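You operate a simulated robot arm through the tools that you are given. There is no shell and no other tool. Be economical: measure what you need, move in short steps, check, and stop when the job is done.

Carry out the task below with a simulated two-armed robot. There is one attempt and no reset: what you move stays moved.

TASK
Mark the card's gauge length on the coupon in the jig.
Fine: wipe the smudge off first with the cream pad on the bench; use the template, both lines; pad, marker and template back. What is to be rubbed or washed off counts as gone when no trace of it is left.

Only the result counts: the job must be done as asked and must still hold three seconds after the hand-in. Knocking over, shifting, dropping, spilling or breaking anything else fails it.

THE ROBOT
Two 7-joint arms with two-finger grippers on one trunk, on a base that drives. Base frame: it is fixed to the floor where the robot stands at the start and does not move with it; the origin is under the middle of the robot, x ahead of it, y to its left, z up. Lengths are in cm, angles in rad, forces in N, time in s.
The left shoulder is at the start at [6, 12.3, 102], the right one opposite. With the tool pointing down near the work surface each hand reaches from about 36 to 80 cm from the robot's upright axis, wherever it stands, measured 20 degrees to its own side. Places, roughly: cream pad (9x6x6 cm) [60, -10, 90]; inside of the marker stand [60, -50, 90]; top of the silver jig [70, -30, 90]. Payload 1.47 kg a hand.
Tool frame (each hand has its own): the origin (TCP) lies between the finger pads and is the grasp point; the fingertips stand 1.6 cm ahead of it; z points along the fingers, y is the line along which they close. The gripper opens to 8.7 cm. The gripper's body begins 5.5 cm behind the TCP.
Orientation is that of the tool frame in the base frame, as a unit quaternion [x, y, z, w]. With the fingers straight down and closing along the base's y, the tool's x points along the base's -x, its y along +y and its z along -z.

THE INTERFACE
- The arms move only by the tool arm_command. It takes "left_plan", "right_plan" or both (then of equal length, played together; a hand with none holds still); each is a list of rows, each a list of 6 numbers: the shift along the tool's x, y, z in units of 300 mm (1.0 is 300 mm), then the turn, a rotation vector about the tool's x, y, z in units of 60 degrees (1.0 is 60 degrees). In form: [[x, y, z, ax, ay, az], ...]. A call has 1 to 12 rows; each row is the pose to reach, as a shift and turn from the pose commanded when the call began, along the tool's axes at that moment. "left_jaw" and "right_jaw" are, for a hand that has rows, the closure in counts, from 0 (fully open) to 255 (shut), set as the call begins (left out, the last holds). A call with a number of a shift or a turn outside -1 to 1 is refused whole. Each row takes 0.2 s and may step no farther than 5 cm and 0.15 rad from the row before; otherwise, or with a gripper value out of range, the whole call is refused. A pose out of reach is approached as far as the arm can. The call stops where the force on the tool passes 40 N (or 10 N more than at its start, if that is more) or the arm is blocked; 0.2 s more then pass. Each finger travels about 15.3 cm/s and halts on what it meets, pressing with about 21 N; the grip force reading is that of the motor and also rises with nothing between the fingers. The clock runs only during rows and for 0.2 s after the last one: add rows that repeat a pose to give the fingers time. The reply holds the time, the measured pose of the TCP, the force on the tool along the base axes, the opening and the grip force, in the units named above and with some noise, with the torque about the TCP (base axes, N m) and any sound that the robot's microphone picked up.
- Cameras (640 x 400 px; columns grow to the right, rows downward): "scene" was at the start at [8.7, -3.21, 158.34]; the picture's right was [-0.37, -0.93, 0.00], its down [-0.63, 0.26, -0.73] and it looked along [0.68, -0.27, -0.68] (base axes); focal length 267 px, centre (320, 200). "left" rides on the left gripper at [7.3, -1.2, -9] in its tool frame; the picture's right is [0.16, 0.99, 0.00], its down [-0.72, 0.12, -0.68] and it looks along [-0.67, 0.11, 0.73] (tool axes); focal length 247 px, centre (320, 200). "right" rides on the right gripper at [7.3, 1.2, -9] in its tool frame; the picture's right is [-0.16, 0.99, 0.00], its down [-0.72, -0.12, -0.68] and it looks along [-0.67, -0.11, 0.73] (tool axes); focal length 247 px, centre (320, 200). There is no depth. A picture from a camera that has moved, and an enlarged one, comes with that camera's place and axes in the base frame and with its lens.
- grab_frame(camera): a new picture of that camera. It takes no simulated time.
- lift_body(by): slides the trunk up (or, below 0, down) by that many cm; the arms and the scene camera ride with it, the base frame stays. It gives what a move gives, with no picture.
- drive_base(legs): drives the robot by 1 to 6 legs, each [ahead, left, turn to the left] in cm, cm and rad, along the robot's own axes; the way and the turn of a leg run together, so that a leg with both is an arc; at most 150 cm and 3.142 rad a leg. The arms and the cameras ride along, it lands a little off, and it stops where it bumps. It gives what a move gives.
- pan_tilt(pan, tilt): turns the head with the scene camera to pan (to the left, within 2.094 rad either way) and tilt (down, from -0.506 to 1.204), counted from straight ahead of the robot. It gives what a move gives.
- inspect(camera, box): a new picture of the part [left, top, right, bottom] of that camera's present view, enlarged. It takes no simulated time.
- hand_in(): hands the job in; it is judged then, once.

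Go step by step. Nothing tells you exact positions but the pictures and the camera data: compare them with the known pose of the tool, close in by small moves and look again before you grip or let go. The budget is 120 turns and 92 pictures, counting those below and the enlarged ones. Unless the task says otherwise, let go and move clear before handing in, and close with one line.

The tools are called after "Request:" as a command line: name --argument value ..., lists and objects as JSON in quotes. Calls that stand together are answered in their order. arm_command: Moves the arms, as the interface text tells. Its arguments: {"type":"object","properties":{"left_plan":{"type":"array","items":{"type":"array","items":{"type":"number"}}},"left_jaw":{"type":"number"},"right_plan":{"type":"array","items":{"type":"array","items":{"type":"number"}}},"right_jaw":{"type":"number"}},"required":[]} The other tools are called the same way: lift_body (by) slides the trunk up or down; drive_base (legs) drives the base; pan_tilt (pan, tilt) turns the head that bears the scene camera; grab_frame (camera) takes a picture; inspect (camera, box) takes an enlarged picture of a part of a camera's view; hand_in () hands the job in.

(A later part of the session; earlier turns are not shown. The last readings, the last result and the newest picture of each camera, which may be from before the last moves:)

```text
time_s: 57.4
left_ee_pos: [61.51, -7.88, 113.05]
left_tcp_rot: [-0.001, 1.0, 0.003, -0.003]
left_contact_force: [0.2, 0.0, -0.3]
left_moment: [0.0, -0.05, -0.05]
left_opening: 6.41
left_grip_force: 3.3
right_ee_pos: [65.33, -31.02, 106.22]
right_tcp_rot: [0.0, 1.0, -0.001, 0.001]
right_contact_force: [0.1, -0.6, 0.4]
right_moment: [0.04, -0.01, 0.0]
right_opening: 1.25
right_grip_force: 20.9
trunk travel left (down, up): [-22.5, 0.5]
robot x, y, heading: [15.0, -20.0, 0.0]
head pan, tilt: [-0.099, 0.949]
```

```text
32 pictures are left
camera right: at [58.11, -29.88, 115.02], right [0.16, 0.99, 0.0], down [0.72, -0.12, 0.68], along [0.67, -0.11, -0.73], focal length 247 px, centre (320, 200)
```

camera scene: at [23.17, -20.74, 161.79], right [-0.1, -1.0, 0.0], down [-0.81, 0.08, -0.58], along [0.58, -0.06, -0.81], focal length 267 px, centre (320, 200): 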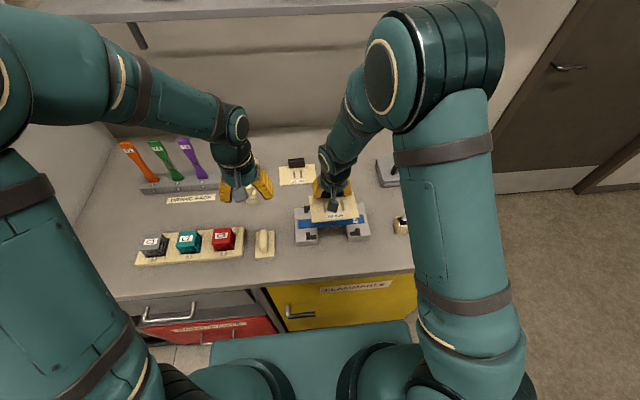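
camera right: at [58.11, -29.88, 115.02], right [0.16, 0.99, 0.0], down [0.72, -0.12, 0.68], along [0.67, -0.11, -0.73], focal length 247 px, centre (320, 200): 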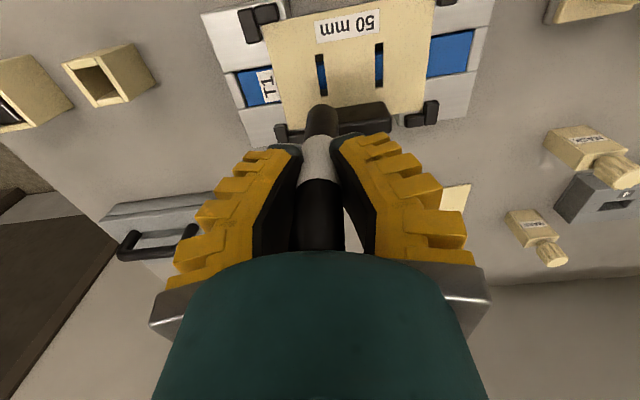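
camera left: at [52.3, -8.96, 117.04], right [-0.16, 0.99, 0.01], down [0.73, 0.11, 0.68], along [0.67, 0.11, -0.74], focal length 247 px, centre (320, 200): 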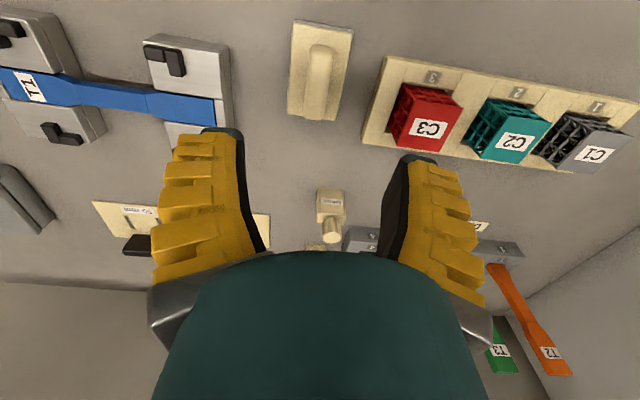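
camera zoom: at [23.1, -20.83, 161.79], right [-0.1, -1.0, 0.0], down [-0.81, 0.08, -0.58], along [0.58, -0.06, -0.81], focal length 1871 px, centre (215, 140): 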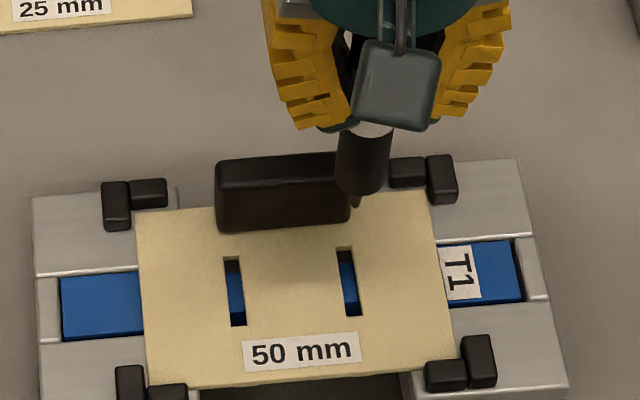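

The tip is close: about 0.2 too far −y and ~0.5 too far +x. I'll correct and lower to ~1.5 cm above the plate.

Request:
arm_command --right_plan '[[0.017, 0.006, 0, 0, 0, 0], [0.017, 0.006, 0.06, 0, 0, 0], [0.017, 0.006, 0.1, 0, 0, 0], [0.017, 0.006, 0.1, 0, 0, 0]]'

Request:
inspect --camera "scene" --box '[310, 190, 366, 225]'

Request:
inspect --camera "right" --box '[240, 0, 460, 150]'

```text
time_s: 58.4
left_ee_pos: [61.52, -7.7, 113.02]
left_tcp_rot: [-0.001, 1.0, 0.001, -0.003]
left_contact_force: [0.4, -0.7, 1.1]
left_moment: [-0.04, 0.0, -0.01]
left_opening: 6.41
left_grip_force: 3.2
right_ee_pos: [64.7, -30.67, 103.1]
right_tcp_rot: [0.0, 1.0, 0.0, -0.001]
right_contact_force: [-0.8, 0.7, 0.0]
right_moment: [0.03, -0.01, 0.02]
right_opening: 1.25
right_grip_force: 20.7
trunk travel left (down, up): [-22.5, 0.5]
robot x, y, heading: [14.71, -19.67, 0.005]
head pan, tilt: [-0.099, 0.949]
```

```text
11.43 times, centred on (338, 208) of scene
camera zoom: at [23.16, -20.75, 161.78], right [-0.1, -1.0, 0.0], down [-0.81, 0.08, -0.58], along [0.58, -0.06, -0.81], focal length 3047 px, centre (114, 114)
```

zoom: 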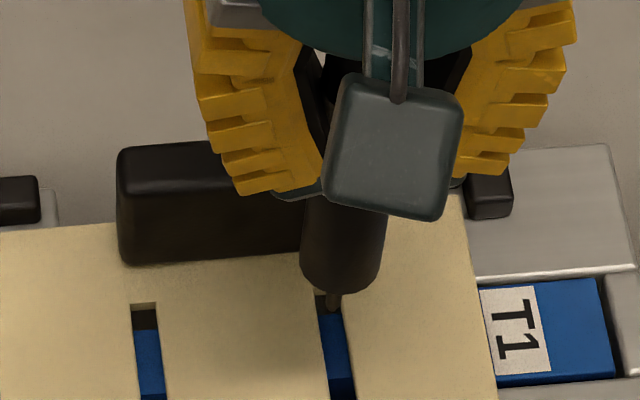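

```text
2.67 times, centred on (350, 75) of right
camera zoom: at [57.56, -29.64, 111.87], right [0.16, 0.99, 0.0], down [0.72, -0.12, 0.68], along [0.67, -0.11, -0.73], focal length 659 px, centre (240, 533)
```

zoom: 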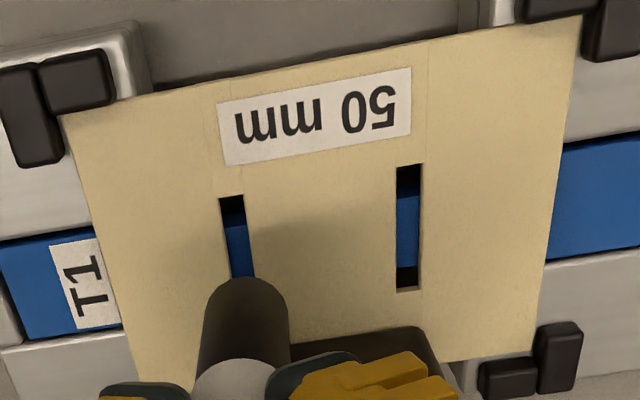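

Tip x is right; shift y by −0.17 and lower to just above the plate.

Request:
arm_command --right_plan '[[0, -0.0057, 0, 0, 0, 0], [0, -0.0057, 0.02, 0, 0, 0], [0, -0.0057, 0.04, 0, 0, 0], [0, -0.0057, 0.04, 0, 0, 0]]'

Request:
inspect --camera "scene" --box '[310, 195, 366, 230]'

```text
time_s: 59.4
left_ee_pos: [61.65, -7.74, 113.18]
left_tcp_rot: [-0.001, 1.0, 0.002, -0.004]
left_contact_force: [0.1, 0.5, -0.8]
left_moment: [-0.02, 0.01, -0.03]
left_opening: 6.43
left_grip_force: 3.2
right_ee_pos: [64.54, -30.73, 101.96]
right_tcp_rot: [0.001, 1.0, -0.001, 0.001]
right_contact_force: [0.0, -0.6, 0.9]
right_moment: [0.02, 0.02, 0.05]
right_opening: 1.23
right_grip_force: 21.2
trunk travel left (down, up): [-22.5, 0.5]
robot x, y, heading: [15.19, -19.71, 0.0]
head pan, tilt: [-0.099, 0.949]
```

```text
11.43 times, centred on (338, 212) of scene
camera zoom: at [23.16, -20.75, 161.78], right [-0.1, -1.0, 0.0], down [-0.81, 0.08, -0.58], along [0.58, -0.06, -0.81], focal length 3047 px, centre (114, 57)
```

zoom: 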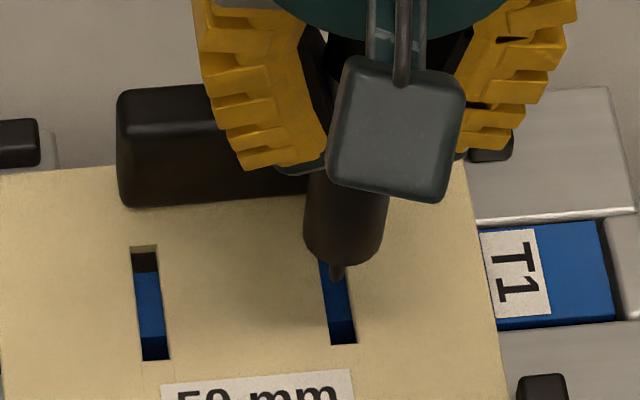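

The tip lines up with the slit. Lower by 0.5 cm, then probe for contact.

Request:
arm_command --right_plan '[[0, 0, 0.008, 0, 0, 0], [0, 0, 0.016, 0, 0, 0], [0, 0, 0.016, 0, 0, 0]]'

Request:
arm_command --right_plan '[[0, 0, 0.004, 0, 0, 0], [0, 0, 0.004, 0, 0, 0]]'

Request:
inspect --camera "scene" --box '[320, 200, 360, 225]'

```text
time_s: 60.2
left_ee_pos: [61.52, -7.63, 113.1]
left_tcp_rot: [-0.001, 1.0, 0.002, -0.003]
left_contact_force: [0.3, -0.9, -0.2]
left_moment: [-0.01, -0.02, 0.04]
left_opening: 6.42
left_grip_force: 2.8
right_ee_pos: [64.69, -30.73, 101.36]
right_tcp_rot: [0.001, 1.0, 0.0, 0.0]
right_contact_force: [1.0, 0.2, -0.4]
right_moment: [0.01, -0.03, 0.0]
right_opening: 1.18
right_grip_force: 20.9
trunk travel left (down, up): [-22.5, 0.5]
robot x, y, heading: [14.75, -19.88, -0.0]
head pan, tilt: [-0.099, 0.949]
```

```text
time_s: 60.8
left_ee_pos: [61.6, -7.76, 113.01]
left_tcp_rot: [-0.001, 1.0, 0.002, -0.004]
left_contact_force: [0.3, 0.2, -0.3]
left_moment: [-0.01, 0.0, -0.02]
left_opening: 6.43
left_grip_force: 3.3
right_ee_pos: [64.58, -30.71, 101.23]
right_tcp_rot: [0.0, 1.0, 0.0, 0.0]
right_contact_force: [0.6, 0.0, 0.7]
right_moment: [0.01, -0.01, 0.02]
right_opening: 1.16
right_grip_force: 21.5
trunk travel left (down, up): [-22.5, 0.5]
robot x, y, heading: [14.68, -19.63, 0.002]
head pan, tilt: [-0.099, 0.949]
```

```text
16.00 times, centred on (340, 212) of scene
camera zoom: at [23.16, -20.74, 161.78], right [-0.1, -1.0, 0.0], down [-0.81, 0.08, -0.58], along [0.58, -0.06, -0.81], focal length 4265 px, centre (0, 0)
```

zoom: 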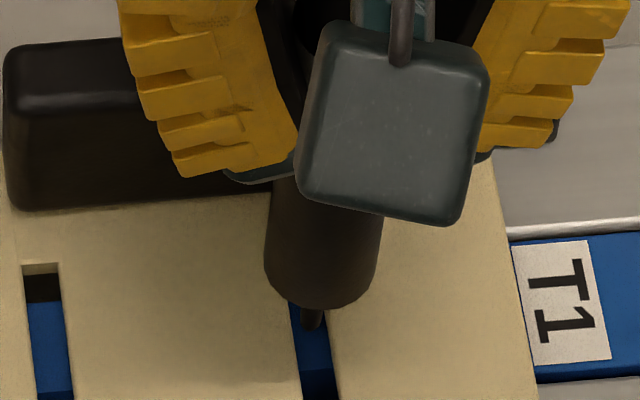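

Request:
arm_command --right_plan '[[0, 0, 0.004, 0, 0, 0], [0, 0, 0.004, 0, 0, 0]]'

Request:
arm_command --right_plan '[[0, 0, 0.004, 0, 0, 0], [0, 0, 0.004, 0, 0, 0]]'

```text
time_s: 61.4
left_ee_pos: [61.57, -7.88, 112.93]
left_tcp_rot: [-0.001, 1.0, 0.003, -0.004]
left_contact_force: [0.3, -0.4, 0.9]
left_moment: [0.03, 0.0, -0.01]
left_opening: 6.43
left_grip_force: 3.5
right_ee_pos: [64.48, -30.96, 101.15]
right_tcp_rot: [0.0, 1.0, 0.0, 0.0]
right_contact_force: [-0.4, 0.1, 0.2]
right_moment: [0.02, 0.01, -0.04]
right_opening: 1.17
right_grip_force: 20.5
trunk travel left (down, up): [-22.5, 0.5]
robot x, y, heading: [15.15, -19.65, 0.001]
head pan, tilt: [-0.099, 0.949]
```

```text
time_s: 62.0
left_ee_pos: [61.6, -7.67, 112.89]
left_tcp_rot: [-0.001, 1.0, 0.001, -0.004]
left_contact_force: [0.1, -0.7, 0.3]
left_moment: [0.01, 0.01, 0.0]
left_opening: 6.45
left_grip_force: 3.3
right_ee_pos: [64.63, -30.85, 100.94]
right_tcp_rot: [0.0, 1.0, 0.0, 0.0]
right_contact_force: [0.6, 0.3, 0.2]
right_moment: [0.0, 0.03, -0.02]
right_opening: 1.18
right_grip_force: 20.8
trunk travel left (down, up): [-22.5, 0.5]
robot x, y, heading: [14.93, -19.92, -0.001]
head pan, tilt: [-0.099, 0.949]
```

Request:
arm_command --right_plan '[[0, 0, 0.004, 0, 0, 0], [0, 0, 0.004, 0, 0, 0]]'

Request:
arm_command --right_plan '[[0, 0, 0.004, 0, 0, 0], [0, 0, 0.004, 0, 0, 0]]'

Request:
inspect --camera "scene" --box '[320, 200, 360, 225]'

```text
time_s: 62.6
left_ee_pos: [61.52, -7.64, 112.97]
left_tcp_rot: [-0.001, 1.0, 0.001, -0.003]
left_contact_force: [0.3, 0.3, 0.1]
left_moment: [0.01, -0.01, 0.03]
left_opening: 6.41
left_grip_force: 3.4
right_ee_pos: [64.73, -30.89, 100.88]
right_tcp_rot: [0.0, 1.0, 0.0, 0.0]
right_contact_force: [0.1, 0.1, -0.3]
right_moment: [0.01, 0.0, 0.01]
right_opening: 1.14
right_grip_force: 21.3
trunk travel left (down, up): [-22.5, 0.5]
robot x, y, heading: [15.21, -19.75, 0.004]
head pan, tilt: [-0.099, 0.949]
```

```text
time_s: 63.2
left_ee_pos: [61.54, -7.73, 112.95]
left_tcp_rot: [-0.001, 1.0, 0.002, -0.003]
left_contact_force: [0.0, 0.3, -1.0]
left_moment: [0.0, 0.01, 0.0]
left_opening: 6.44
left_grip_force: 3.4
right_ee_pos: [64.58, -30.87, 100.75]
right_tcp_rot: [0.0, 1.0, 0.0, 0.0]
right_contact_force: [-0.2, 0.2, -0.9]
right_moment: [-0.01, -0.02, -0.01]
right_opening: 1.18
right_grip_force: 20.8
trunk travel left (down, up): [-22.5, 0.5]
robot x, y, heading: [15.03, -20.16, 0.006]
head pan, tilt: [-0.099, 0.949]
```

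```text
16.00 times, centred on (340, 212) of scene
camera zoom: at [23.17, -20.74, 161.78], right [-0.1, -1.0, 0.0], down [-0.81, 0.08, -0.58], along [0.58, -0.06, -0.81], focal length 4265 px, centre (0, 0)
```

zoom: 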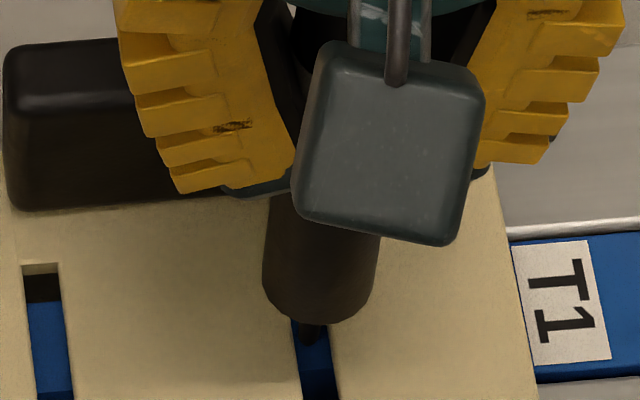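

Not touching yet; the tip is still centred in the slit. Continue lowering.

Request:
arm_command --right_plan '[[0, 0, 0.004, 0, 0, 0], [0, 0, 0.004, 0, 0, 0]]'

Request:
arm_command --right_plan '[[0, 0, 0.004, 0, 0, 0], [0, 0, 0.004, 0, 0, 0]]'

Request:
arm_command --right_plan '[[0, 0, 0.004, 0, 0, 0], [0, 0, 0.004, 0, 0, 0]]'

```text
time_s: 63.8
left_ee_pos: [61.53, -7.77, 112.95]
left_tcp_rot: [-0.001, 1.0, 0.001, -0.003]
left_contact_force: [-0.9, -0.2, -0.1]
left_moment: [0.01, 0.01, 0.05]
left_opening: 6.42
left_grip_force: 3.4
right_ee_pos: [64.7, -30.84, 100.75]
right_tcp_rot: [0.0, 1.0, 0.0, 0.0]
right_contact_force: [0.4, 0.1, -0.4]
right_moment: [-0.01, -0.03, 0.0]
right_opening: 1.13
right_grip_force: 20.9
trunk travel left (down, up): [-22.5, 0.5]
robot x, y, heading: [14.83, -19.47, 0.004]
head pan, tilt: [-0.099, 0.949]
```

```text
time_s: 64.4
left_ee_pos: [61.6, -7.72, 113.04]
left_tcp_rot: [0.0, 1.0, 0.002, -0.003]
left_contact_force: [-0.8, 0.3, 0.1]
left_moment: [0.05, 0.01, -0.03]
left_opening: 6.45
left_grip_force: 3.7
right_ee_pos: [64.64, -30.88, 100.54]
right_tcp_rot: [0.0, 1.0, 0.001, 0.0]
right_contact_force: [-0.5, 0.4, -0.6]
right_moment: [-0.01, 0.01, 0.04]
right_opening: 1.14
right_grip_force: 21.0
trunk travel left (down, up): [-22.5, 0.5]
robot x, y, heading: [14.72, -20.01, 0.001]
head pan, tilt: [-0.099, 0.949]
```

```text
time_s: 65.0
left_ee_pos: [61.55, -7.75, 113.04]
left_tcp_rot: [-0.001, 1.0, 0.002, -0.003]
left_contact_force: [0.1, -0.7, 0.0]
left_moment: [-0.01, 0.02, -0.02]
left_opening: 6.45
left_grip_force: 3.1
right_ee_pos: [64.65, -30.92, 100.54]
right_tcp_rot: [0.0, 1.0, 0.0, 0.0]
right_contact_force: [-0.3, -0.8, 1.2]
right_moment: [0.02, 0.04, 0.0]
right_opening: 1.12
right_grip_force: 20.8
trunk travel left (down, up): [-22.5, 0.5]
robot x, y, heading: [15.1, -20.13, 0.005]
head pan, tilt: [-0.099, 0.949]
```

Request:
inspect --camera "scene" --box '[320, 200, 360, 225]'

Request:
inspect --camera "right" --box '[240, 60, 400, 160]'

```text
16.00 times, centred on (340, 212) of scene
camera zoom: at [23.15, -20.74, 161.78], right [-0.1, -1.0, 0.0], down [-0.81, 0.08, -0.58], along [0.58, -0.06, -0.81], focal length 4265 px, centre (0, 0)
```

zoom: 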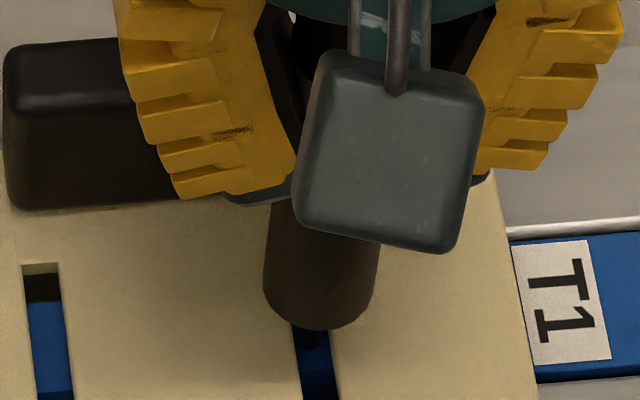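

```text
4.00 times, centred on (320, 110) of right
camera zoom: at [57.46, -29.79, 109.33], right [0.16, 0.99, 0.0], down [0.72, -0.12, 0.68], along [0.67, -0.11, -0.73], focal length 988 px, centre (320, 560)
```

zoom: 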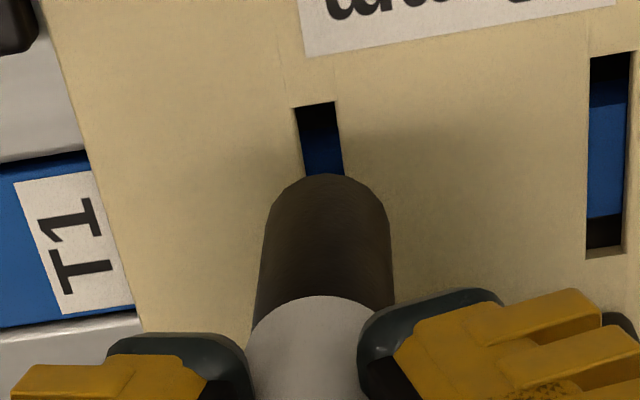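

Request:
arm_command --right_plan '[[0, 0, 0.004, 0, 0, 0], [0, 0, 0.004, 0, 0, 0]]'

Request:
arm_command --right_plan '[[0, 0, 0.004, 0, 0, 0], [0, 0, 0.004, 0, 0, 0]]'

Request:
arm_command --right_plan '[[0, 0, 0.004, 0, 0, 0], [0, 0, 0.004, 0, 0, 0]]'

```text
time_s: 65.6
left_ee_pos: [61.43, -7.81, 113.04]
left_tcp_rot: [-0.001, 1.0, 0.002, -0.003]
left_contact_force: [-0.2, -0.2, -0.5]
left_moment: [0.01, -0.01, -0.02]
left_opening: 6.42
left_grip_force: 3.1
right_ee_pos: [64.57, -30.84, 100.39]
right_tcp_rot: [0.0, 1.0, 0.0, 0.001]
right_contact_force: [0.0, -0.3, 8.8]
right_moment: [-0.02, -0.05, 0.0]
right_opening: 1.13
right_grip_force: 20.7
trunk travel left (down, up): [-22.5, 0.5]
robot x, y, heading: [15.01, -20.05, -0.003]
head pan, tilt: [-0.099, 0.949]
```

```text
time_s: 66.2
left_ee_pos: [61.53, -7.91, 112.96]
left_tcp_rot: [-0.001, 1.0, 0.002, -0.003]
left_contact_force: [-0.8, 0.2, 0.1]
left_moment: [-0.04, 0.0, 0.03]
left_opening: 6.44
left_grip_force: 3.1
right_ee_pos: [64.61, -30.83, 100.23]
right_tcp_rot: [0.0, 1.0, 0.0, 0.001]
right_contact_force: [1.6, -0.4, 12.9]
right_moment: [0.01, -0.16, 0.0]
right_opening: 1.21
right_grip_force: 20.7
trunk travel left (down, up): [-22.5, 0.5]
robot x, y, heading: [15.25, -19.85, 0.0]
head pan, tilt: [-0.099, 0.949]
```

```text
time_s: 66.8
left_ee_pos: [61.65, -7.81, 112.94]
left_tcp_rot: [-0.001, 1.0, 0.002, -0.002]
left_contact_force: [-0.2, 1.1, 1.2]
left_moment: [-0.05, -0.02, 0.02]
left_opening: 6.44
left_grip_force: 3.1
right_ee_pos: [64.59, -30.75, 100.02]
right_tcp_rot: [-0.001, 1.0, 0.0, 0.001]
right_contact_force: [1.1, 0.2, 12.8]
right_moment: [0.01, 0.0, 0.02]
right_opening: 1.31
right_grip_force: 21.2
trunk travel left (down, up): [-22.5, 0.5]
robot x, y, heading: [14.71, -20.11, 0.001]
head pan, tilt: [-0.099, 0.949]
```

Contact made (~13 N, starting at TCP z≈100.45). I'll ease slightly, then stroke toward the near edge and across to the far edge through the slit.

Request:
arm_command --right_plan '[[0, 0, -0.0015, 0, 0, 0], [0.008, 0.0001, -0.0015, 0, 0, 0], [0.0165, 0.0002, -0.0015, 0, 0, 0], [0.0165, 0.0002, -0.0015, 0, 0, 0], [0.006, 0, -0.0015, 0, 0, 0], [-0.005, 0, -0.0015, 0, 0, 0], [-0.016, -0.0003, -0.0015, 0, 0, 0], [-0.027, -0.0005, -0.0015, 0, 0, 0], [-0.038, -0.0008, -0.0015, 0, 0, 0], [-0.049, -0.001, -0.0015, 0, 0, 0], [-0.058, -0.0012, -0.0015, 0, 0, 0], [-0.058, -0.0012, -0.0015, 0, 0, 0]]'

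Request:
inspect --camera "scene" --box '[320, 200, 360, 225]'

```text
time_s: 69.4
left_ee_pos: [61.47, -7.62, 113.04]
left_tcp_rot: [-0.001, 1.0, 0.002, -0.003]
left_contact_force: [-0.1, -0.7, -0.6]
left_moment: [-0.02, 0.03, 0.0]
left_opening: 6.42
left_grip_force: 2.8
right_ee_pos: [66.3, -30.94, 100.07]
right_tcp_rot: [0.001, 1.0, 0.0, 0.0]
right_contact_force: [-1.0, -0.4, 0.6]
right_moment: [0.0, -0.04, 0.03]
right_opening: 1.3
right_grip_force: 20.9
trunk travel left (down, up): [-22.5, 0.5]
robot x, y, heading: [15.15, -19.71, 0.0]
head pan, tilt: [-0.099, 0.949]
```

```text
16.00 times, centred on (340, 212) of scene
camera zoom: at [23.15, -20.74, 161.78], right [-0.1, -1.0, 0.0], down [-0.81, 0.08, -0.58], along [0.58, -0.06, -0.81], focal length 4265 px, centre (0, 0)
```

zoom: 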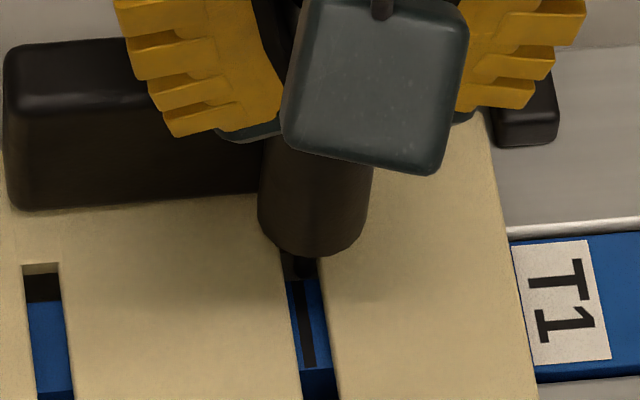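

A clean line across the coupon. Lift clear, shift +5.0 in y to the other slit, and check.

Request:
arm_command --right_plan '[[0, 0, -0.03, 0, 0, 0], [0, 0, -0.08, 0, 0, 0], [0.02, 0.08, -0.08, 0, 0, 0], [0.04, 0.167, -0.08, 0, 0, 0], [0.04, 0.167, -0.08, 0, 0, 0], [0.04, 0.167, -0.035, 0, 0, 0], [0.04, 0.167, -0.035, 0, 0, 0]]'

Request:
inspect --camera "scene" --box '[310, 195, 366, 230]'

```text
time_s: 71.0
left_ee_pos: [61.5, -7.73, 113.07]
left_tcp_rot: [-0.001, 1.0, 0.002, -0.003]
left_contact_force: [-0.2, 0.3, 0.2]
left_moment: [0.03, -0.01, 0.04]
left_opening: 6.42
left_grip_force: 3.1
right_ee_pos: [65.24, -25.92, 101.17]
right_tcp_rot: [0.001, 1.0, 0.0, 0.0]
right_contact_force: [0.2, 0.3, 0.0]
right_moment: [-0.01, 0.01, -0.01]
right_opening: 1.24
right_grip_force: 21.0
trunk travel left (down, up): [-22.5, 0.5]
robot x, y, heading: [14.75, -19.85, 0.001]
head pan, tilt: [-0.099, 0.949]
```

```text
11.43 times, centred on (338, 212) of scene
camera zoom: at [23.13, -20.77, 161.78], right [-0.1, -1.0, 0.0], down [-0.81, 0.08, -0.58], along [0.58, -0.06, -0.81], focal length 3047 px, centre (114, 57)
```

zoom: 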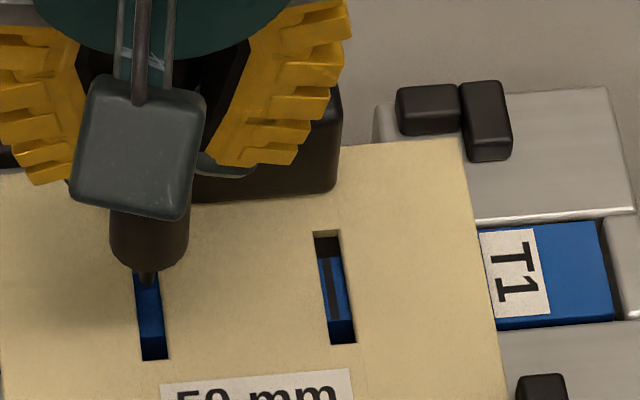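

The first line spans the full width, and the tip is aligned with the second slit. Lower to contact.

Request:
arm_command --right_plan '[[0, 0, 0.014, 0, 0, 0], [0, 0, 0.027, 0, 0, 0], [0, 0, 0.031, 0, 0, 0], [0, 0, 0.031, 0, 0, 0]]'

Request:
arm_command --right_plan '[[0, 0, 0.004, 0, 0, 0], [0, 0, 0.004, 0, 0, 0]]'

```text
time_s: 72.0
left_ee_pos: [61.39, -7.68, 113.07]
left_tcp_rot: [-0.001, 1.0, 0.002, -0.004]
left_contact_force: [0.3, 0.1, -0.3]
left_moment: [0.0, -0.03, 0.05]
left_opening: 6.41
left_grip_force: 3.0
right_ee_pos: [65.19, -25.96, 100.1]
right_tcp_rot: [0.001, 1.0, 0.0, 0.0]
right_contact_force: [0.5, -0.7, 0.1]
right_moment: [0.02, 0.02, 0.03]
right_opening: 1.24
right_grip_force: 21.0
trunk travel left (down, up): [-22.5, 0.5]
robot x, y, heading: [14.9, -20.06, -0.001]
head pan, tilt: [-0.099, 0.949]
```

```text
time_s: 72.6
left_ee_pos: [61.55, -7.71, 113.1]
left_tcp_rot: [-0.001, 1.0, 0.002, -0.003]
left_contact_force: [-0.4, -0.4, -0.5]
left_moment: [-0.02, 0.02, 0.01]
left_opening: 6.42
left_grip_force: 3.6
right_ee_pos: [65.14, -25.8, 100.08]
right_tcp_rot: [0.0, 1.0, 0.0, 0.001]
right_contact_force: [0.5, 0.0, 6.6]
right_moment: [-0.01, 0.0, -0.01]
right_opening: 1.21
right_grip_force: 21.1
trunk travel left (down, up): [-22.5, 0.5]
robot x, y, heading: [14.81, -19.92, 0.004]
head pan, tilt: [-0.099, 0.949]
```

Contact 6.6 N. Stroke to the near edge, then to the far edge.

Request:
arm_command --right_plan '[[0, 0, 0.001, 0, 0, 0], [0.012, 0, 0.001, 0, 0, 0], [0.024, 0, 0.001, 0, 0, 0], [0.0365, 0.0002, 0.001, 0, 0, 0], [0.0365, 0.0002, 0.001, 0, 0, 0], [0.024, 0, 0.001, 0, 0, 0], [0.012, 0, 0.001, 0, 0, 0], [0, 0, 0.001, 0, 0, 0], [-0.012, -0.0002, 0.001, 0, 0, 0], [-0.024, -0.0003, 0.001, 0, 0, 0], [-0.038, -0.0005, 0.001, 0, 0, 0], [-0.038, -0.0005, 0.001, 0, 0, 0]]'

Request:
arm_command --right_plan '[[0, 0, -0.03, 0, 0, 0], [0, 0, -0.1, 0, 0, 0], [0.0, 0, -0.2, 0, 0, 0], [0.02, -0.08, -0.3, 0, 0, 0], [0.04, -0.2, -0.35, 0, 0, 0], [0.06, -0.34, -0.37, 0, 0, 0], [0.08, -0.48, -0.39, 0, 0, 0], [0.09, -0.62, -0.39, 0, 0, 0], [0.098, -0.76, -0.39, 0, 0, 0], [0.098, -0.807, -0.39, 0, 0, 0], [0.098, -0.807, -0.39, 0, 0, 0]]'

Request:
inspect --camera "scene" --box '[290, 185, 434, 275]'

```text
time_s: 75.2
left_ee_pos: [61.59, -7.83, 113.1]
left_tcp_rot: [-0.001, 1.0, 0.001, -0.003]
left_contact_force: [0.3, -0.5, -1.1]
left_moment: [-0.01, 0.0, -0.01]
left_opening: 6.43
left_grip_force: 3.5
right_ee_pos: [66.35, -25.94, 100.17]
right_tcp_rot: [0.0, 1.0, 0.0, 0.0]
right_contact_force: [0.2, -0.3, -0.8]
right_moment: [-0.01, -0.01, -0.03]
right_opening: 1.24
right_grip_force: 20.8
trunk travel left (down, up): [-22.5, 0.5]
robot x, y, heading: [14.92, -19.97, 0.003]
head pan, tilt: [-0.099, 0.949]
```

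```text
time_s: 77.6
left_ee_pos: [61.57, -7.71, 113.03]
left_tcp_rot: [-0.001, 1.0, 0.001, -0.003]
left_contact_force: [0.3, -0.4, 0.1]
left_moment: [0.0, -0.03, -0.01]
left_opening: 6.44
left_grip_force: 3.5
right_ee_pos: [63.45, -50.21, 111.8]
right_tcp_rot: [0.0, 1.0, 0.0, 0.0]
right_contact_force: [-0.6, -0.3, 0.2]
right_moment: [-0.01, 0.01, 0.04]
right_opening: 1.18
right_grip_force: 21.2
trunk travel left (down, up): [-22.5, 0.5]
robot x, y, heading: [15.03, -20.12, 0.001]
head pan, tilt: [-0.099, 0.949]
```

```text
4.44 times, centred on (362, 230) of scene
camera zoom: at [23.16, -20.75, 161.78], right [-0.1, -1.0, 0.0], down [-0.81, 0.08, -0.58], along [0.58, -0.06, -0.81], focal length 1185 px, centre (133, 67)
```

zoom: 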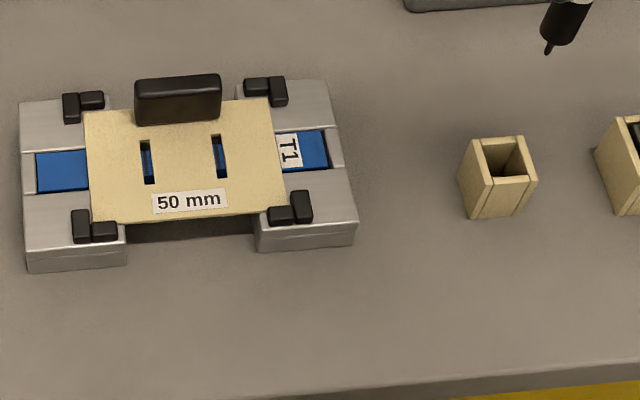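

Request:
inspect --camera "scene" --box '[315, 208, 347, 228]'

Request:
grab_frame --camera "right"

```text
16.00 times, centred on (331, 218) of scene
camera zoom: at [23.16, -20.75, 161.78], right [-0.1, -1.0, 0.0], down [-0.81, 0.08, -0.58], along [0.58, -0.06, -0.81], focal length 4265 px, centre (144, -88)
```

zoom: 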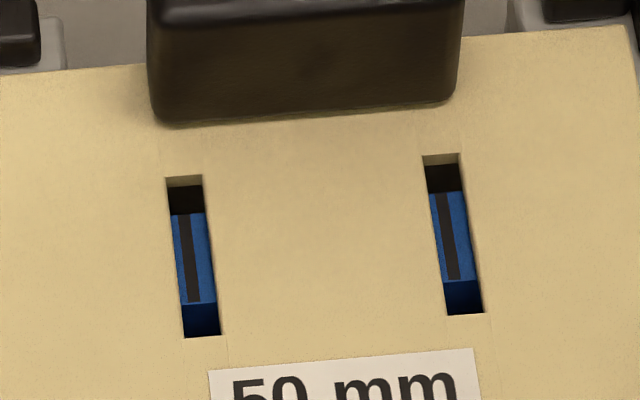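

```text
20 pictures are left
camera right: at [56.17, -49.09, 120.74], right [0.16, 0.99, 0.0], down [0.72, -0.12, 0.68], along [0.67, -0.11, -0.73], focal length 247 px, centre (320, 200)
```

right: 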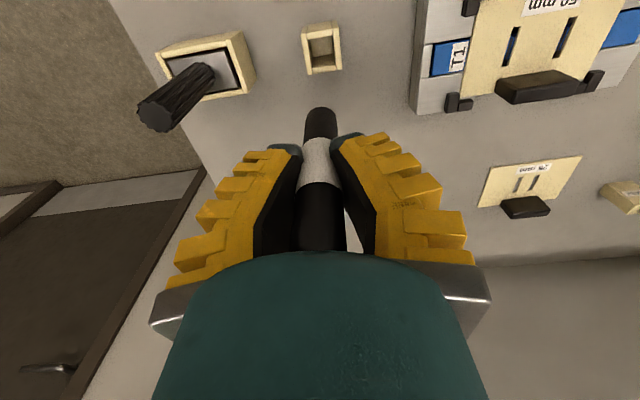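

Both lines are full and cleanly placed. Now return the marker: over the stand at (62.25, −50.03), lowering to just above it.

Request:
arm_command --right_plan '[[0.02, 0.003, 0.05, 0, 0, 0], [0.04, 0.006, 0.12, 0, 0, 0], [0.04, 0.006, 0.2, 0, 0, 0], [0.04, 0.006, 0.265, 0, 0, 0], [0.04, 0.006, 0.265, 0, 0, 0]]'

Request:
inspect --camera "scene" --box '[370, 180, 434, 220]'

Request:
inspect --camera "right" --box '[240, 20, 400, 120]'

```text
time_s: 78.8
left_ee_pos: [61.56, -7.79, 113.08]
left_tcp_rot: [-0.001, 1.0, 0.002, -0.002]
left_contact_force: [0.1, -0.7, -0.4]
left_moment: [-0.03, 0.01, -0.03]
left_opening: 6.42
left_grip_force: 3.2
right_ee_pos: [62.15, -49.9, 103.92]
right_tcp_rot: [0.001, 1.0, -0.001, 0.001]
right_contact_force: [-0.1, -1.2, 0.2]
right_moment: [-0.04, -0.03, 0.03]
right_opening: 1.18
right_grip_force: 20.6
trunk travel left (down, up): [-22.5, 0.5]
robot x, y, heading: [14.87, -19.79, -0.001]
head pan, tilt: [-0.099, 0.949]
```

```text
10.00 times, centred on (402, 200) of scene
camera zoom: at [23.13, -20.73, 161.78], right [-0.1, -1.0, 0.0], down [-0.81, 0.08, -0.58], along [0.58, -0.06, -0.81], focal length 2666 px, centre (-500, 200)
```

zoom: 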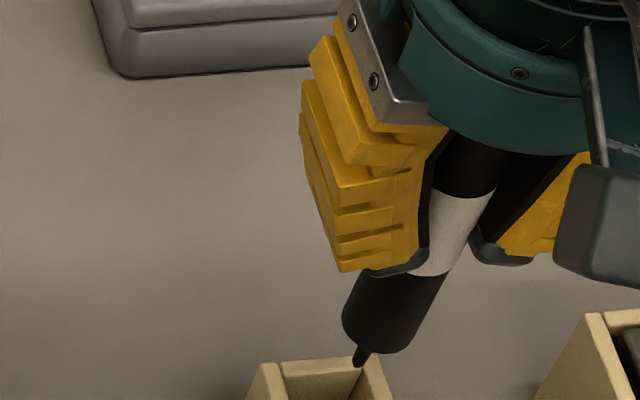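

```text
4.00 times, centred on (320, 70) of right
camera zoom: at [54.94, -48.84, 112.83], right [0.16, 0.99, 0.0], down [0.72, -0.12, 0.68], along [0.67, -0.11, -0.73], focal length 988 px, centre (320, 720)
```

zoom: 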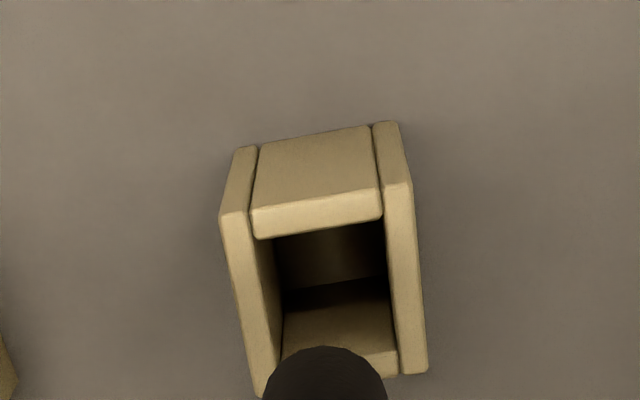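

The tip appears near the far/−y walls of the stand opening. I'll shift −x 0.4, +y 0.1 and lower 1.2 cm, then look.

Request:
arm_command --right_plan '[[0.0133, 0.0033, 0, 0, 0, 0], [0.0133, 0.0033, 0.02, 0, 0, 0], [0.0133, 0.0033, 0.04, 0, 0, 0], [0.0133, 0.0033, 0.04, 0, 0, 0]]'

Request:
inspect --camera "scene" --box '[370, 195, 434, 235]'

```text
time_s: 79.8
left_ee_pos: [61.57, -7.75, 113.12]
left_tcp_rot: [-0.001, 1.0, 0.001, -0.004]
left_contact_force: [-0.1, 0.6, 0.6]
left_moment: [0.01, -0.01, 0.02]
left_opening: 6.44
left_grip_force: 3.4
right_ee_pos: [61.83, -49.84, 102.78]
right_tcp_rot: [0.0, 1.0, 0.0, -0.001]
right_contact_force: [-0.6, -0.1, -1.2]
right_moment: [-0.01, 0.01, 0.0]
right_opening: 1.12
right_grip_force: 20.7
trunk travel left (down, up): [-22.5, 0.5]
robot x, y, heading: [15.24, -19.7, 0.002]
head pan, tilt: [-0.099, 0.949]
```

```text
10.00 times, centred on (402, 215) of scene
camera zoom: at [23.16, -20.74, 161.78], right [-0.1, -1.0, 0.0], down [-0.81, 0.08, -0.58], along [0.58, -0.06, -0.81], focal length 2666 px, centre (-500, 50)
```

zoom: 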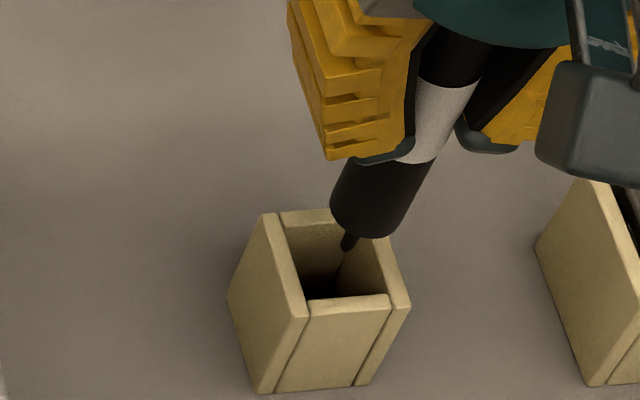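

The tip is entering near the opening's centre; small correction (+y 0.2, −x 0.15), then lower into the stand.

Request:
arm_command --right_plan '[[0.005, 0.0065, 0, 0, 0, 0], [0.005, 0.0065, 0.03, 0, 0, 0], [0.005, 0.0065, 0.06, 0, 0, 0], [0.005, 0.0065, 0.09, 0, 0, 0], [0.005, 0.0065, 0.09, 0, 0, 0]]'

Request:
inspect --camera "scene" --box '[370, 195, 434, 235]'

```text
time_s: 81.0
left_ee_pos: [61.61, -7.69, 113.12]
left_tcp_rot: [-0.001, 1.0, 0.001, -0.003]
left_contact_force: [-0.1, -0.7, -0.3]
left_moment: [0.01, 0.03, -0.01]
left_opening: 6.43
left_grip_force: 3.2
right_ee_pos: [61.49, -49.53, 99.97]
right_tcp_rot: [0.001, 1.0, 0.0, 0.0]
right_contact_force: [0.2, 0.7, 0.2]
right_moment: [-0.03, -0.03, 0.02]
right_opening: 1.09
right_grip_force: 21.0
trunk travel left (down, up): [-22.5, 0.5]
robot x, y, heading: [14.89, -20.02, 0.003]
head pan, tilt: [-0.099, 0.949]
```

```text
10.00 times, centred on (402, 215) of scene
camera zoom: at [23.14, -20.73, 161.78], right [-0.1, -1.0, 0.0], down [-0.81, 0.08, -0.58], along [0.58, -0.06, -0.81], focal length 2666 px, centre (-500, 50)
```

zoom: 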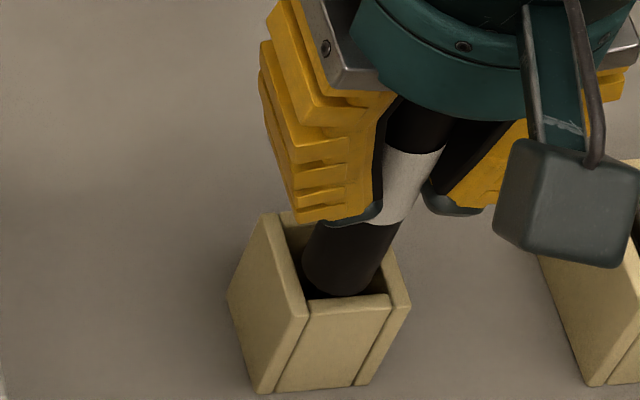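

The marker is inside freely. Continue down to the floor.

Request:
arm_command --right_plan '[[-0.003, 0, 0.03, 0, 0, 0], [-0.005, 0, 0.06, 0, 0, 0], [-0.005, 0, 0.08, 0, 0, 0], [-0.005, 0, 0.087, 0, 0, 0], [-0.005, 0, 0.087, 0, 0, 0]]'

Request:
arm_command --right_plan '[[0, 0, 0.004, 0, 0, 0], [0, 0, 0.008, 0, 0, 0], [0, 0, 0.008, 0, 0, 0]]'

Request:
inspect --camera "scene" --box '[370, 195, 434, 235]'

```text
time_s: 82.2
left_ee_pos: [61.56, -7.79, 112.94]
left_tcp_rot: [-0.001, 1.0, 0.002, -0.004]
left_contact_force: [0.4, 0.1, 0.3]
left_moment: [-0.02, 0.0, -0.01]
left_opening: 6.41
left_grip_force: 2.8
right_ee_pos: [61.77, -49.56, 97.32]
right_tcp_rot: [0.0, 1.0, 0.0, 0.0]
right_contact_force: [5.4, 0.8, 1.3]
right_moment: [0.09, -0.33, -0.01]
right_opening: 1.1
right_grip_force: 20.7
trunk travel left (down, up): [-22.5, 0.5]
robot x, y, heading: [14.9, -20.12, 0.003]
head pan, tilt: [-0.099, 0.949]
```

```text
time_s: 83.0
left_ee_pos: [61.59, -7.71, 113.05]
left_tcp_rot: [0.0, 1.0, 0.002, -0.003]
left_contact_force: [-0.5, 0.6, 0.2]
left_moment: [0.01, -0.01, 0.01]
left_opening: 6.43
left_grip_force: 3.4
right_ee_pos: [61.7, -49.59, 97.22]
right_tcp_rot: [0.0, 1.0, 0.0, -0.001]
right_contact_force: [5.0, -0.1, 2.8]
right_moment: [0.02, -0.26, 0.0]
right_opening: 1.11
right_grip_force: 21.1
trunk travel left (down, up): [-22.5, 0.5]
robot x, y, heading: [14.66, -19.9, -0.001]
head pan, tilt: [-0.099, 0.949]
```

```text
10.00 times, centred on (402, 215) of scene
camera zoom: at [23.2, -20.72, 161.78], right [-0.1, -1.0, 0.0], down [-0.81, 0.08, -0.58], along [0.58, -0.06, -0.81], focal length 2666 px, centre (-500, 50)
```

zoom: 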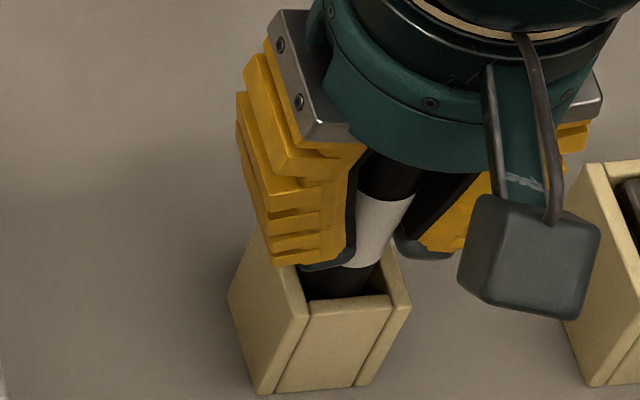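

The near wall is pushing lightly (+5 N in x). I'll shift +x 0.3 and lower to the floor.

Request:
arm_command --right_plan '[[-0.006, 0, -0.002, 0, 0, 0], [-0.011, 0, -0.002, 0, 0, 0], [-0.011, 0, 0.003, 0, 0, 0], [-0.011, 0, 0.003, 0, 0, 0]]'

Request:
arm_command --right_plan '[[0, 0, 0.004, 0, 0, 0], [0, 0, 0.007, 0, 0, 0], [0, 0, 0.007, 0, 0, 0]]'

```text
time_s: 84.0
left_ee_pos: [61.53, -7.69, 112.99]
left_tcp_rot: [0.0, 1.0, 0.001, -0.003]
left_contact_force: [0.2, -0.9, 0.3]
left_moment: [0.03, 0.02, 0.03]
left_opening: 6.47
left_grip_force: 3.5
right_ee_pos: [62.05, -49.65, 97.09]
right_tcp_rot: [0.0, 1.0, 0.0, 0.0]
right_contact_force: [-2.9, -0.6, 10.2]
right_moment: [-0.02, 0.29, -0.01]
right_opening: 1.11
right_grip_force: 21.0
trunk travel left (down, up): [-22.5, 0.5]
robot x, y, heading: [14.75, -19.84, 0.0]
head pan, tilt: [-0.099, 0.949]
```

```text
time_s: 84.8
left_ee_pos: [61.49, -7.68, 113.07]
left_tcp_rot: [-0.001, 1.0, 0.002, -0.002]
left_contact_force: [-0.8, 0.0, 0.1]
left_moment: [0.0, 0.01, 0.0]
left_opening: 6.43
left_grip_force: 3.8
right_ee_pos: [62.1, -49.56, 96.92]
right_tcp_rot: [0.0, 1.0, 0.0, 0.001]
right_contact_force: [0.4, -0.4, 12.9]
right_moment: [-0.02, -0.06, -0.02]
right_opening: 1.29
right_grip_force: 20.6
trunk travel left (down, up): [-22.5, 0.5]
robot x, y, heading: [15.22, -19.9, 0.002]
head pan, tilt: [-0.099, 0.949]
```

On the stand floor now. Raise a hair to unload, then release and rise.

Request:
arm_command --right_plan '[[0, 0, -0.003, 0, 0, 0], [0, 0, -0.003, 0, 0, 0]]'

Request:
arm_command --right_plan '[[0, 0, 0, 0, 0, 0], [0, 0, 0, 0, 0, 0], [0, 0, 0, 0, 0, 0], [0, 0, -0.1, 0, 0, 0], [0, 0, -0.2, 0, 0, 0], [0, 0, -0.35, 0, 0, 0], [0, 0, -0.42, 0, 0, 0]]' --right_jaw 110

Request:
grab_frame --camera "right"

```text
time_s: 85.4
left_ee_pos: [61.58, -7.63, 113.11]
left_tcp_rot: [-0.001, 1.0, 0.002, -0.003]
left_contact_force: [0.5, 0.1, 0.2]
left_moment: [0.03, 0.04, -0.01]
left_opening: 6.45
left_grip_force: 3.2
right_ee_pos: [62.03, -49.56, 96.96]
right_tcp_rot: [-0.001, 1.0, -0.001, 0.0]
right_contact_force: [2.1, 0.1, 8.1]
right_moment: [0.0, -0.18, 0.02]
right_opening: 1.26
right_grip_force: 20.8
trunk travel left (down, up): [-22.5, 0.5]
robot x, y, heading: [14.56, -19.76, 0.004]
head pan, tilt: [-0.099, 0.949]
```

```text
time_s: 87.0
left_ee_pos: [61.59, -7.83, 112.95]
left_tcp_rot: [-0.001, 1.0, 0.002, -0.003]
left_contact_force: [0.1, -0.7, 0.8]
left_moment: [0.02, 0.0, -0.03]
left_opening: 6.45
left_grip_force: 2.6
right_ee_pos: [62.19, -49.6, 109.51]
right_tcp_rot: [-0.001, 1.0, 0.001, -0.001]
right_contact_force: [-0.5, -1.0, 0.2]
right_moment: [0.06, 0.0, -0.01]
right_opening: 5.47
right_grip_force: 3.8
trunk travel left (down, up): [-22.5, 0.5]
robot x, y, heading: [15.06, -20.36, 0.004]
head pan, tilt: [-0.099, 0.949]
```

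```text
14 pictures are left
camera right: at [54.94, -48.5, 118.4], right [0.16, 0.99, 0.0], down [0.72, -0.12, 0.68], along [0.67, -0.11, -0.73], focal length 247 px, centre (320, 200)
```

right: 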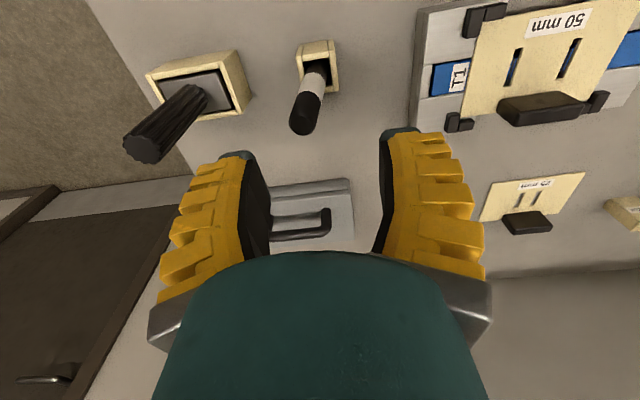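

The marker is back in its stand. Next, regrip the template: tilt the hand as before and move above its handle.

Request:
arm_command --right_plan '[[-0.015, 0.1, 0.01, 0, -0.04, 0.003], [-0.03, 0.2, 0.02, 0, -0.08, 0.006], [-0.045, 0.3, 0.04, 0, -0.12, 0.009], [-0.06, 0.4, 0.06, 0.001, -0.16, 0.012], [-0.08, 0.5, 0.08, 0.002, -0.2, 0.016], [-0.1, 0.6, 0.1, 0.002, -0.24, 0.0185], [-0.122, 0.705, 0.117, 0.002, -0.24, 0.0185], [-0.122, 0.705, 0.117, 0.002, -0.24, 0.0185]]' --right_jaw 60

Request:
grab_frame --camera "right"

```text
time_s: 88.8
left_ee_pos: [61.5, -7.77, 112.98]
left_tcp_rot: [-0.001, 1.0, 0.002, -0.003]
left_contact_force: [0.4, 0.1, 0.2]
left_moment: [-0.01, -0.03, -0.04]
left_opening: 6.45
left_grip_force: 3.3
right_ee_pos: [65.77, -28.43, 106.13]
right_tcp_rot: [0.011, 0.992, -0.002, 0.126]
right_contact_force: [0.0, -0.3, -0.5]
right_moment: [0.01, -0.01, 0.01]
right_opening: 7.05
right_grip_force: 2.9
trunk travel left (down, up): [-22.5, 0.5]
robot x, y, heading: [15.03, -19.7, 0.001]
head pan, tilt: [-0.099, 0.949]
```

```text
13 pictures are left
camera right: at [56.52, -27.23, 112.91], right [0.17, 0.98, 0.04], down [0.53, -0.13, 0.84], along [0.83, -0.12, -0.54], focal length 247 px, centre (320, 200)
```

right: 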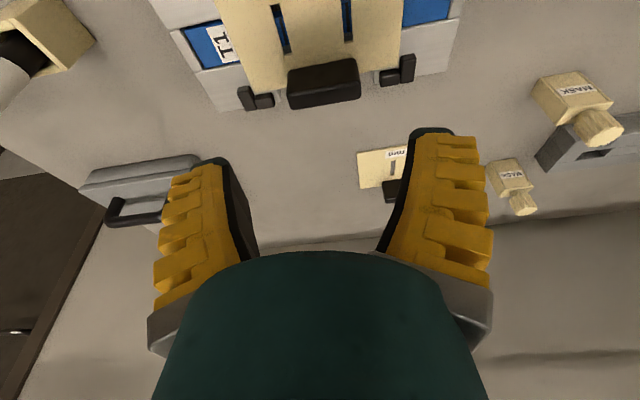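

Pose matches the earlier retreat pose; reverse it onto the handle.

Request:
arm_command --right_plan '[[0, 0, 0.1, 0, 0, 0], [0.01, 0, 0.25, 0, 0, 0], [0.02, 0.002, 0.34, 0, 0, 0], [0.02, 0.002, 0.38, 0, 0, 0], [0.02, 0.002, 0.395, 0, 0, 0]]'

Request:
grab_frame --camera "right"

```text
time_s: 90.0
left_ee_pos: [61.56, -7.79, 113.06]
left_tcp_rot: [-0.001, 1.0, 0.002, -0.004]
left_contact_force: [0.0, -0.8, 0.1]
left_moment: [0.03, 0.0, 0.01]
left_opening: 6.45
left_grip_force: 2.8
right_ee_pos: [68.09, -28.36, 94.31]
right_tcp_rot: [0.01, 0.992, -0.001, 0.125]
right_contact_force: [-1.2, -0.1, 0.0]
right_moment: [0.0, -0.01, 0.01]
right_opening: 7.06
right_grip_force: 2.8
trunk travel left (down, up): [-22.5, 0.5]
robot x, y, heading: [15.05, -20.0, 0.002]
head pan, tilt: [-0.099, 0.949]
```

```text
12 pictures are left
camera right: at [58.92, -27.12, 101.13], right [0.17, 0.98, 0.04], down [0.53, -0.13, 0.84], along [0.83, -0.12, -0.54], focal length 247 px, centre (320, 200)
```

right: 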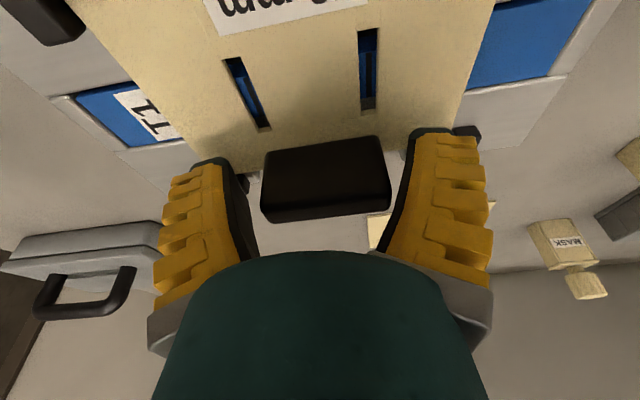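

A small +x 0.3 adjustment to match the earlier grip, then close and lift.

Request:
arm_command --right_plan '[[-0.0097, 0, 0.002, 0, 0, 0], [-0.0097, 0, 0.002, 0, 0, 0]]'

Request:
arm_command --right_plan '[[0, 0, 0, 0, 0, 0], [0, 0, 0, 0, 0, 0], [0, 0, 0, 0, 0, 0]]' --right_jaw 255

```text
time_s: 90.6
left_ee_pos: [61.56, -7.77, 113.08]
left_tcp_rot: [0.0, 1.0, 0.002, -0.003]
left_contact_force: [0.0, 1.1, -0.1]
left_moment: [-0.01, 0.0, -0.03]
left_opening: 6.43
left_grip_force: 3.2
right_ee_pos: [68.37, -28.42, 94.27]
right_tcp_rot: [0.009, 0.992, -0.001, 0.124]
right_contact_force: [0.2, -0.4, 0.3]
right_moment: [-0.01, 0.01, 0.0]
right_opening: 7.07
right_grip_force: 2.8
trunk travel left (down, up): [-22.5, 0.5]
robot x, y, heading: [15.07, -20.04, 0.001]
head pan, tilt: [-0.099, 0.949]
```

```text
time_s: 91.4
left_ee_pos: [61.59, -7.63, 113.03]
left_tcp_rot: [-0.001, 1.0, 0.001, -0.004]
left_contact_force: [0.5, 0.5, 0.4]
left_moment: [-0.01, 0.02, 0.02]
left_opening: 6.41
left_grip_force: 3.3
right_ee_pos: [68.54, -28.41, 94.39]
right_tcp_rot: [0.009, 0.992, -0.001, 0.126]
right_contact_force: [0.4, 0.9, 0.2]
right_moment: [-0.02, -0.03, 0.07]
right_opening: 5.93
right_grip_force: 21.3
trunk travel left (down, up): [-22.5, 0.5]
robot x, y, heading: [14.57, -19.66, 0.003]
head pan, tilt: [-0.099, 0.949]
```

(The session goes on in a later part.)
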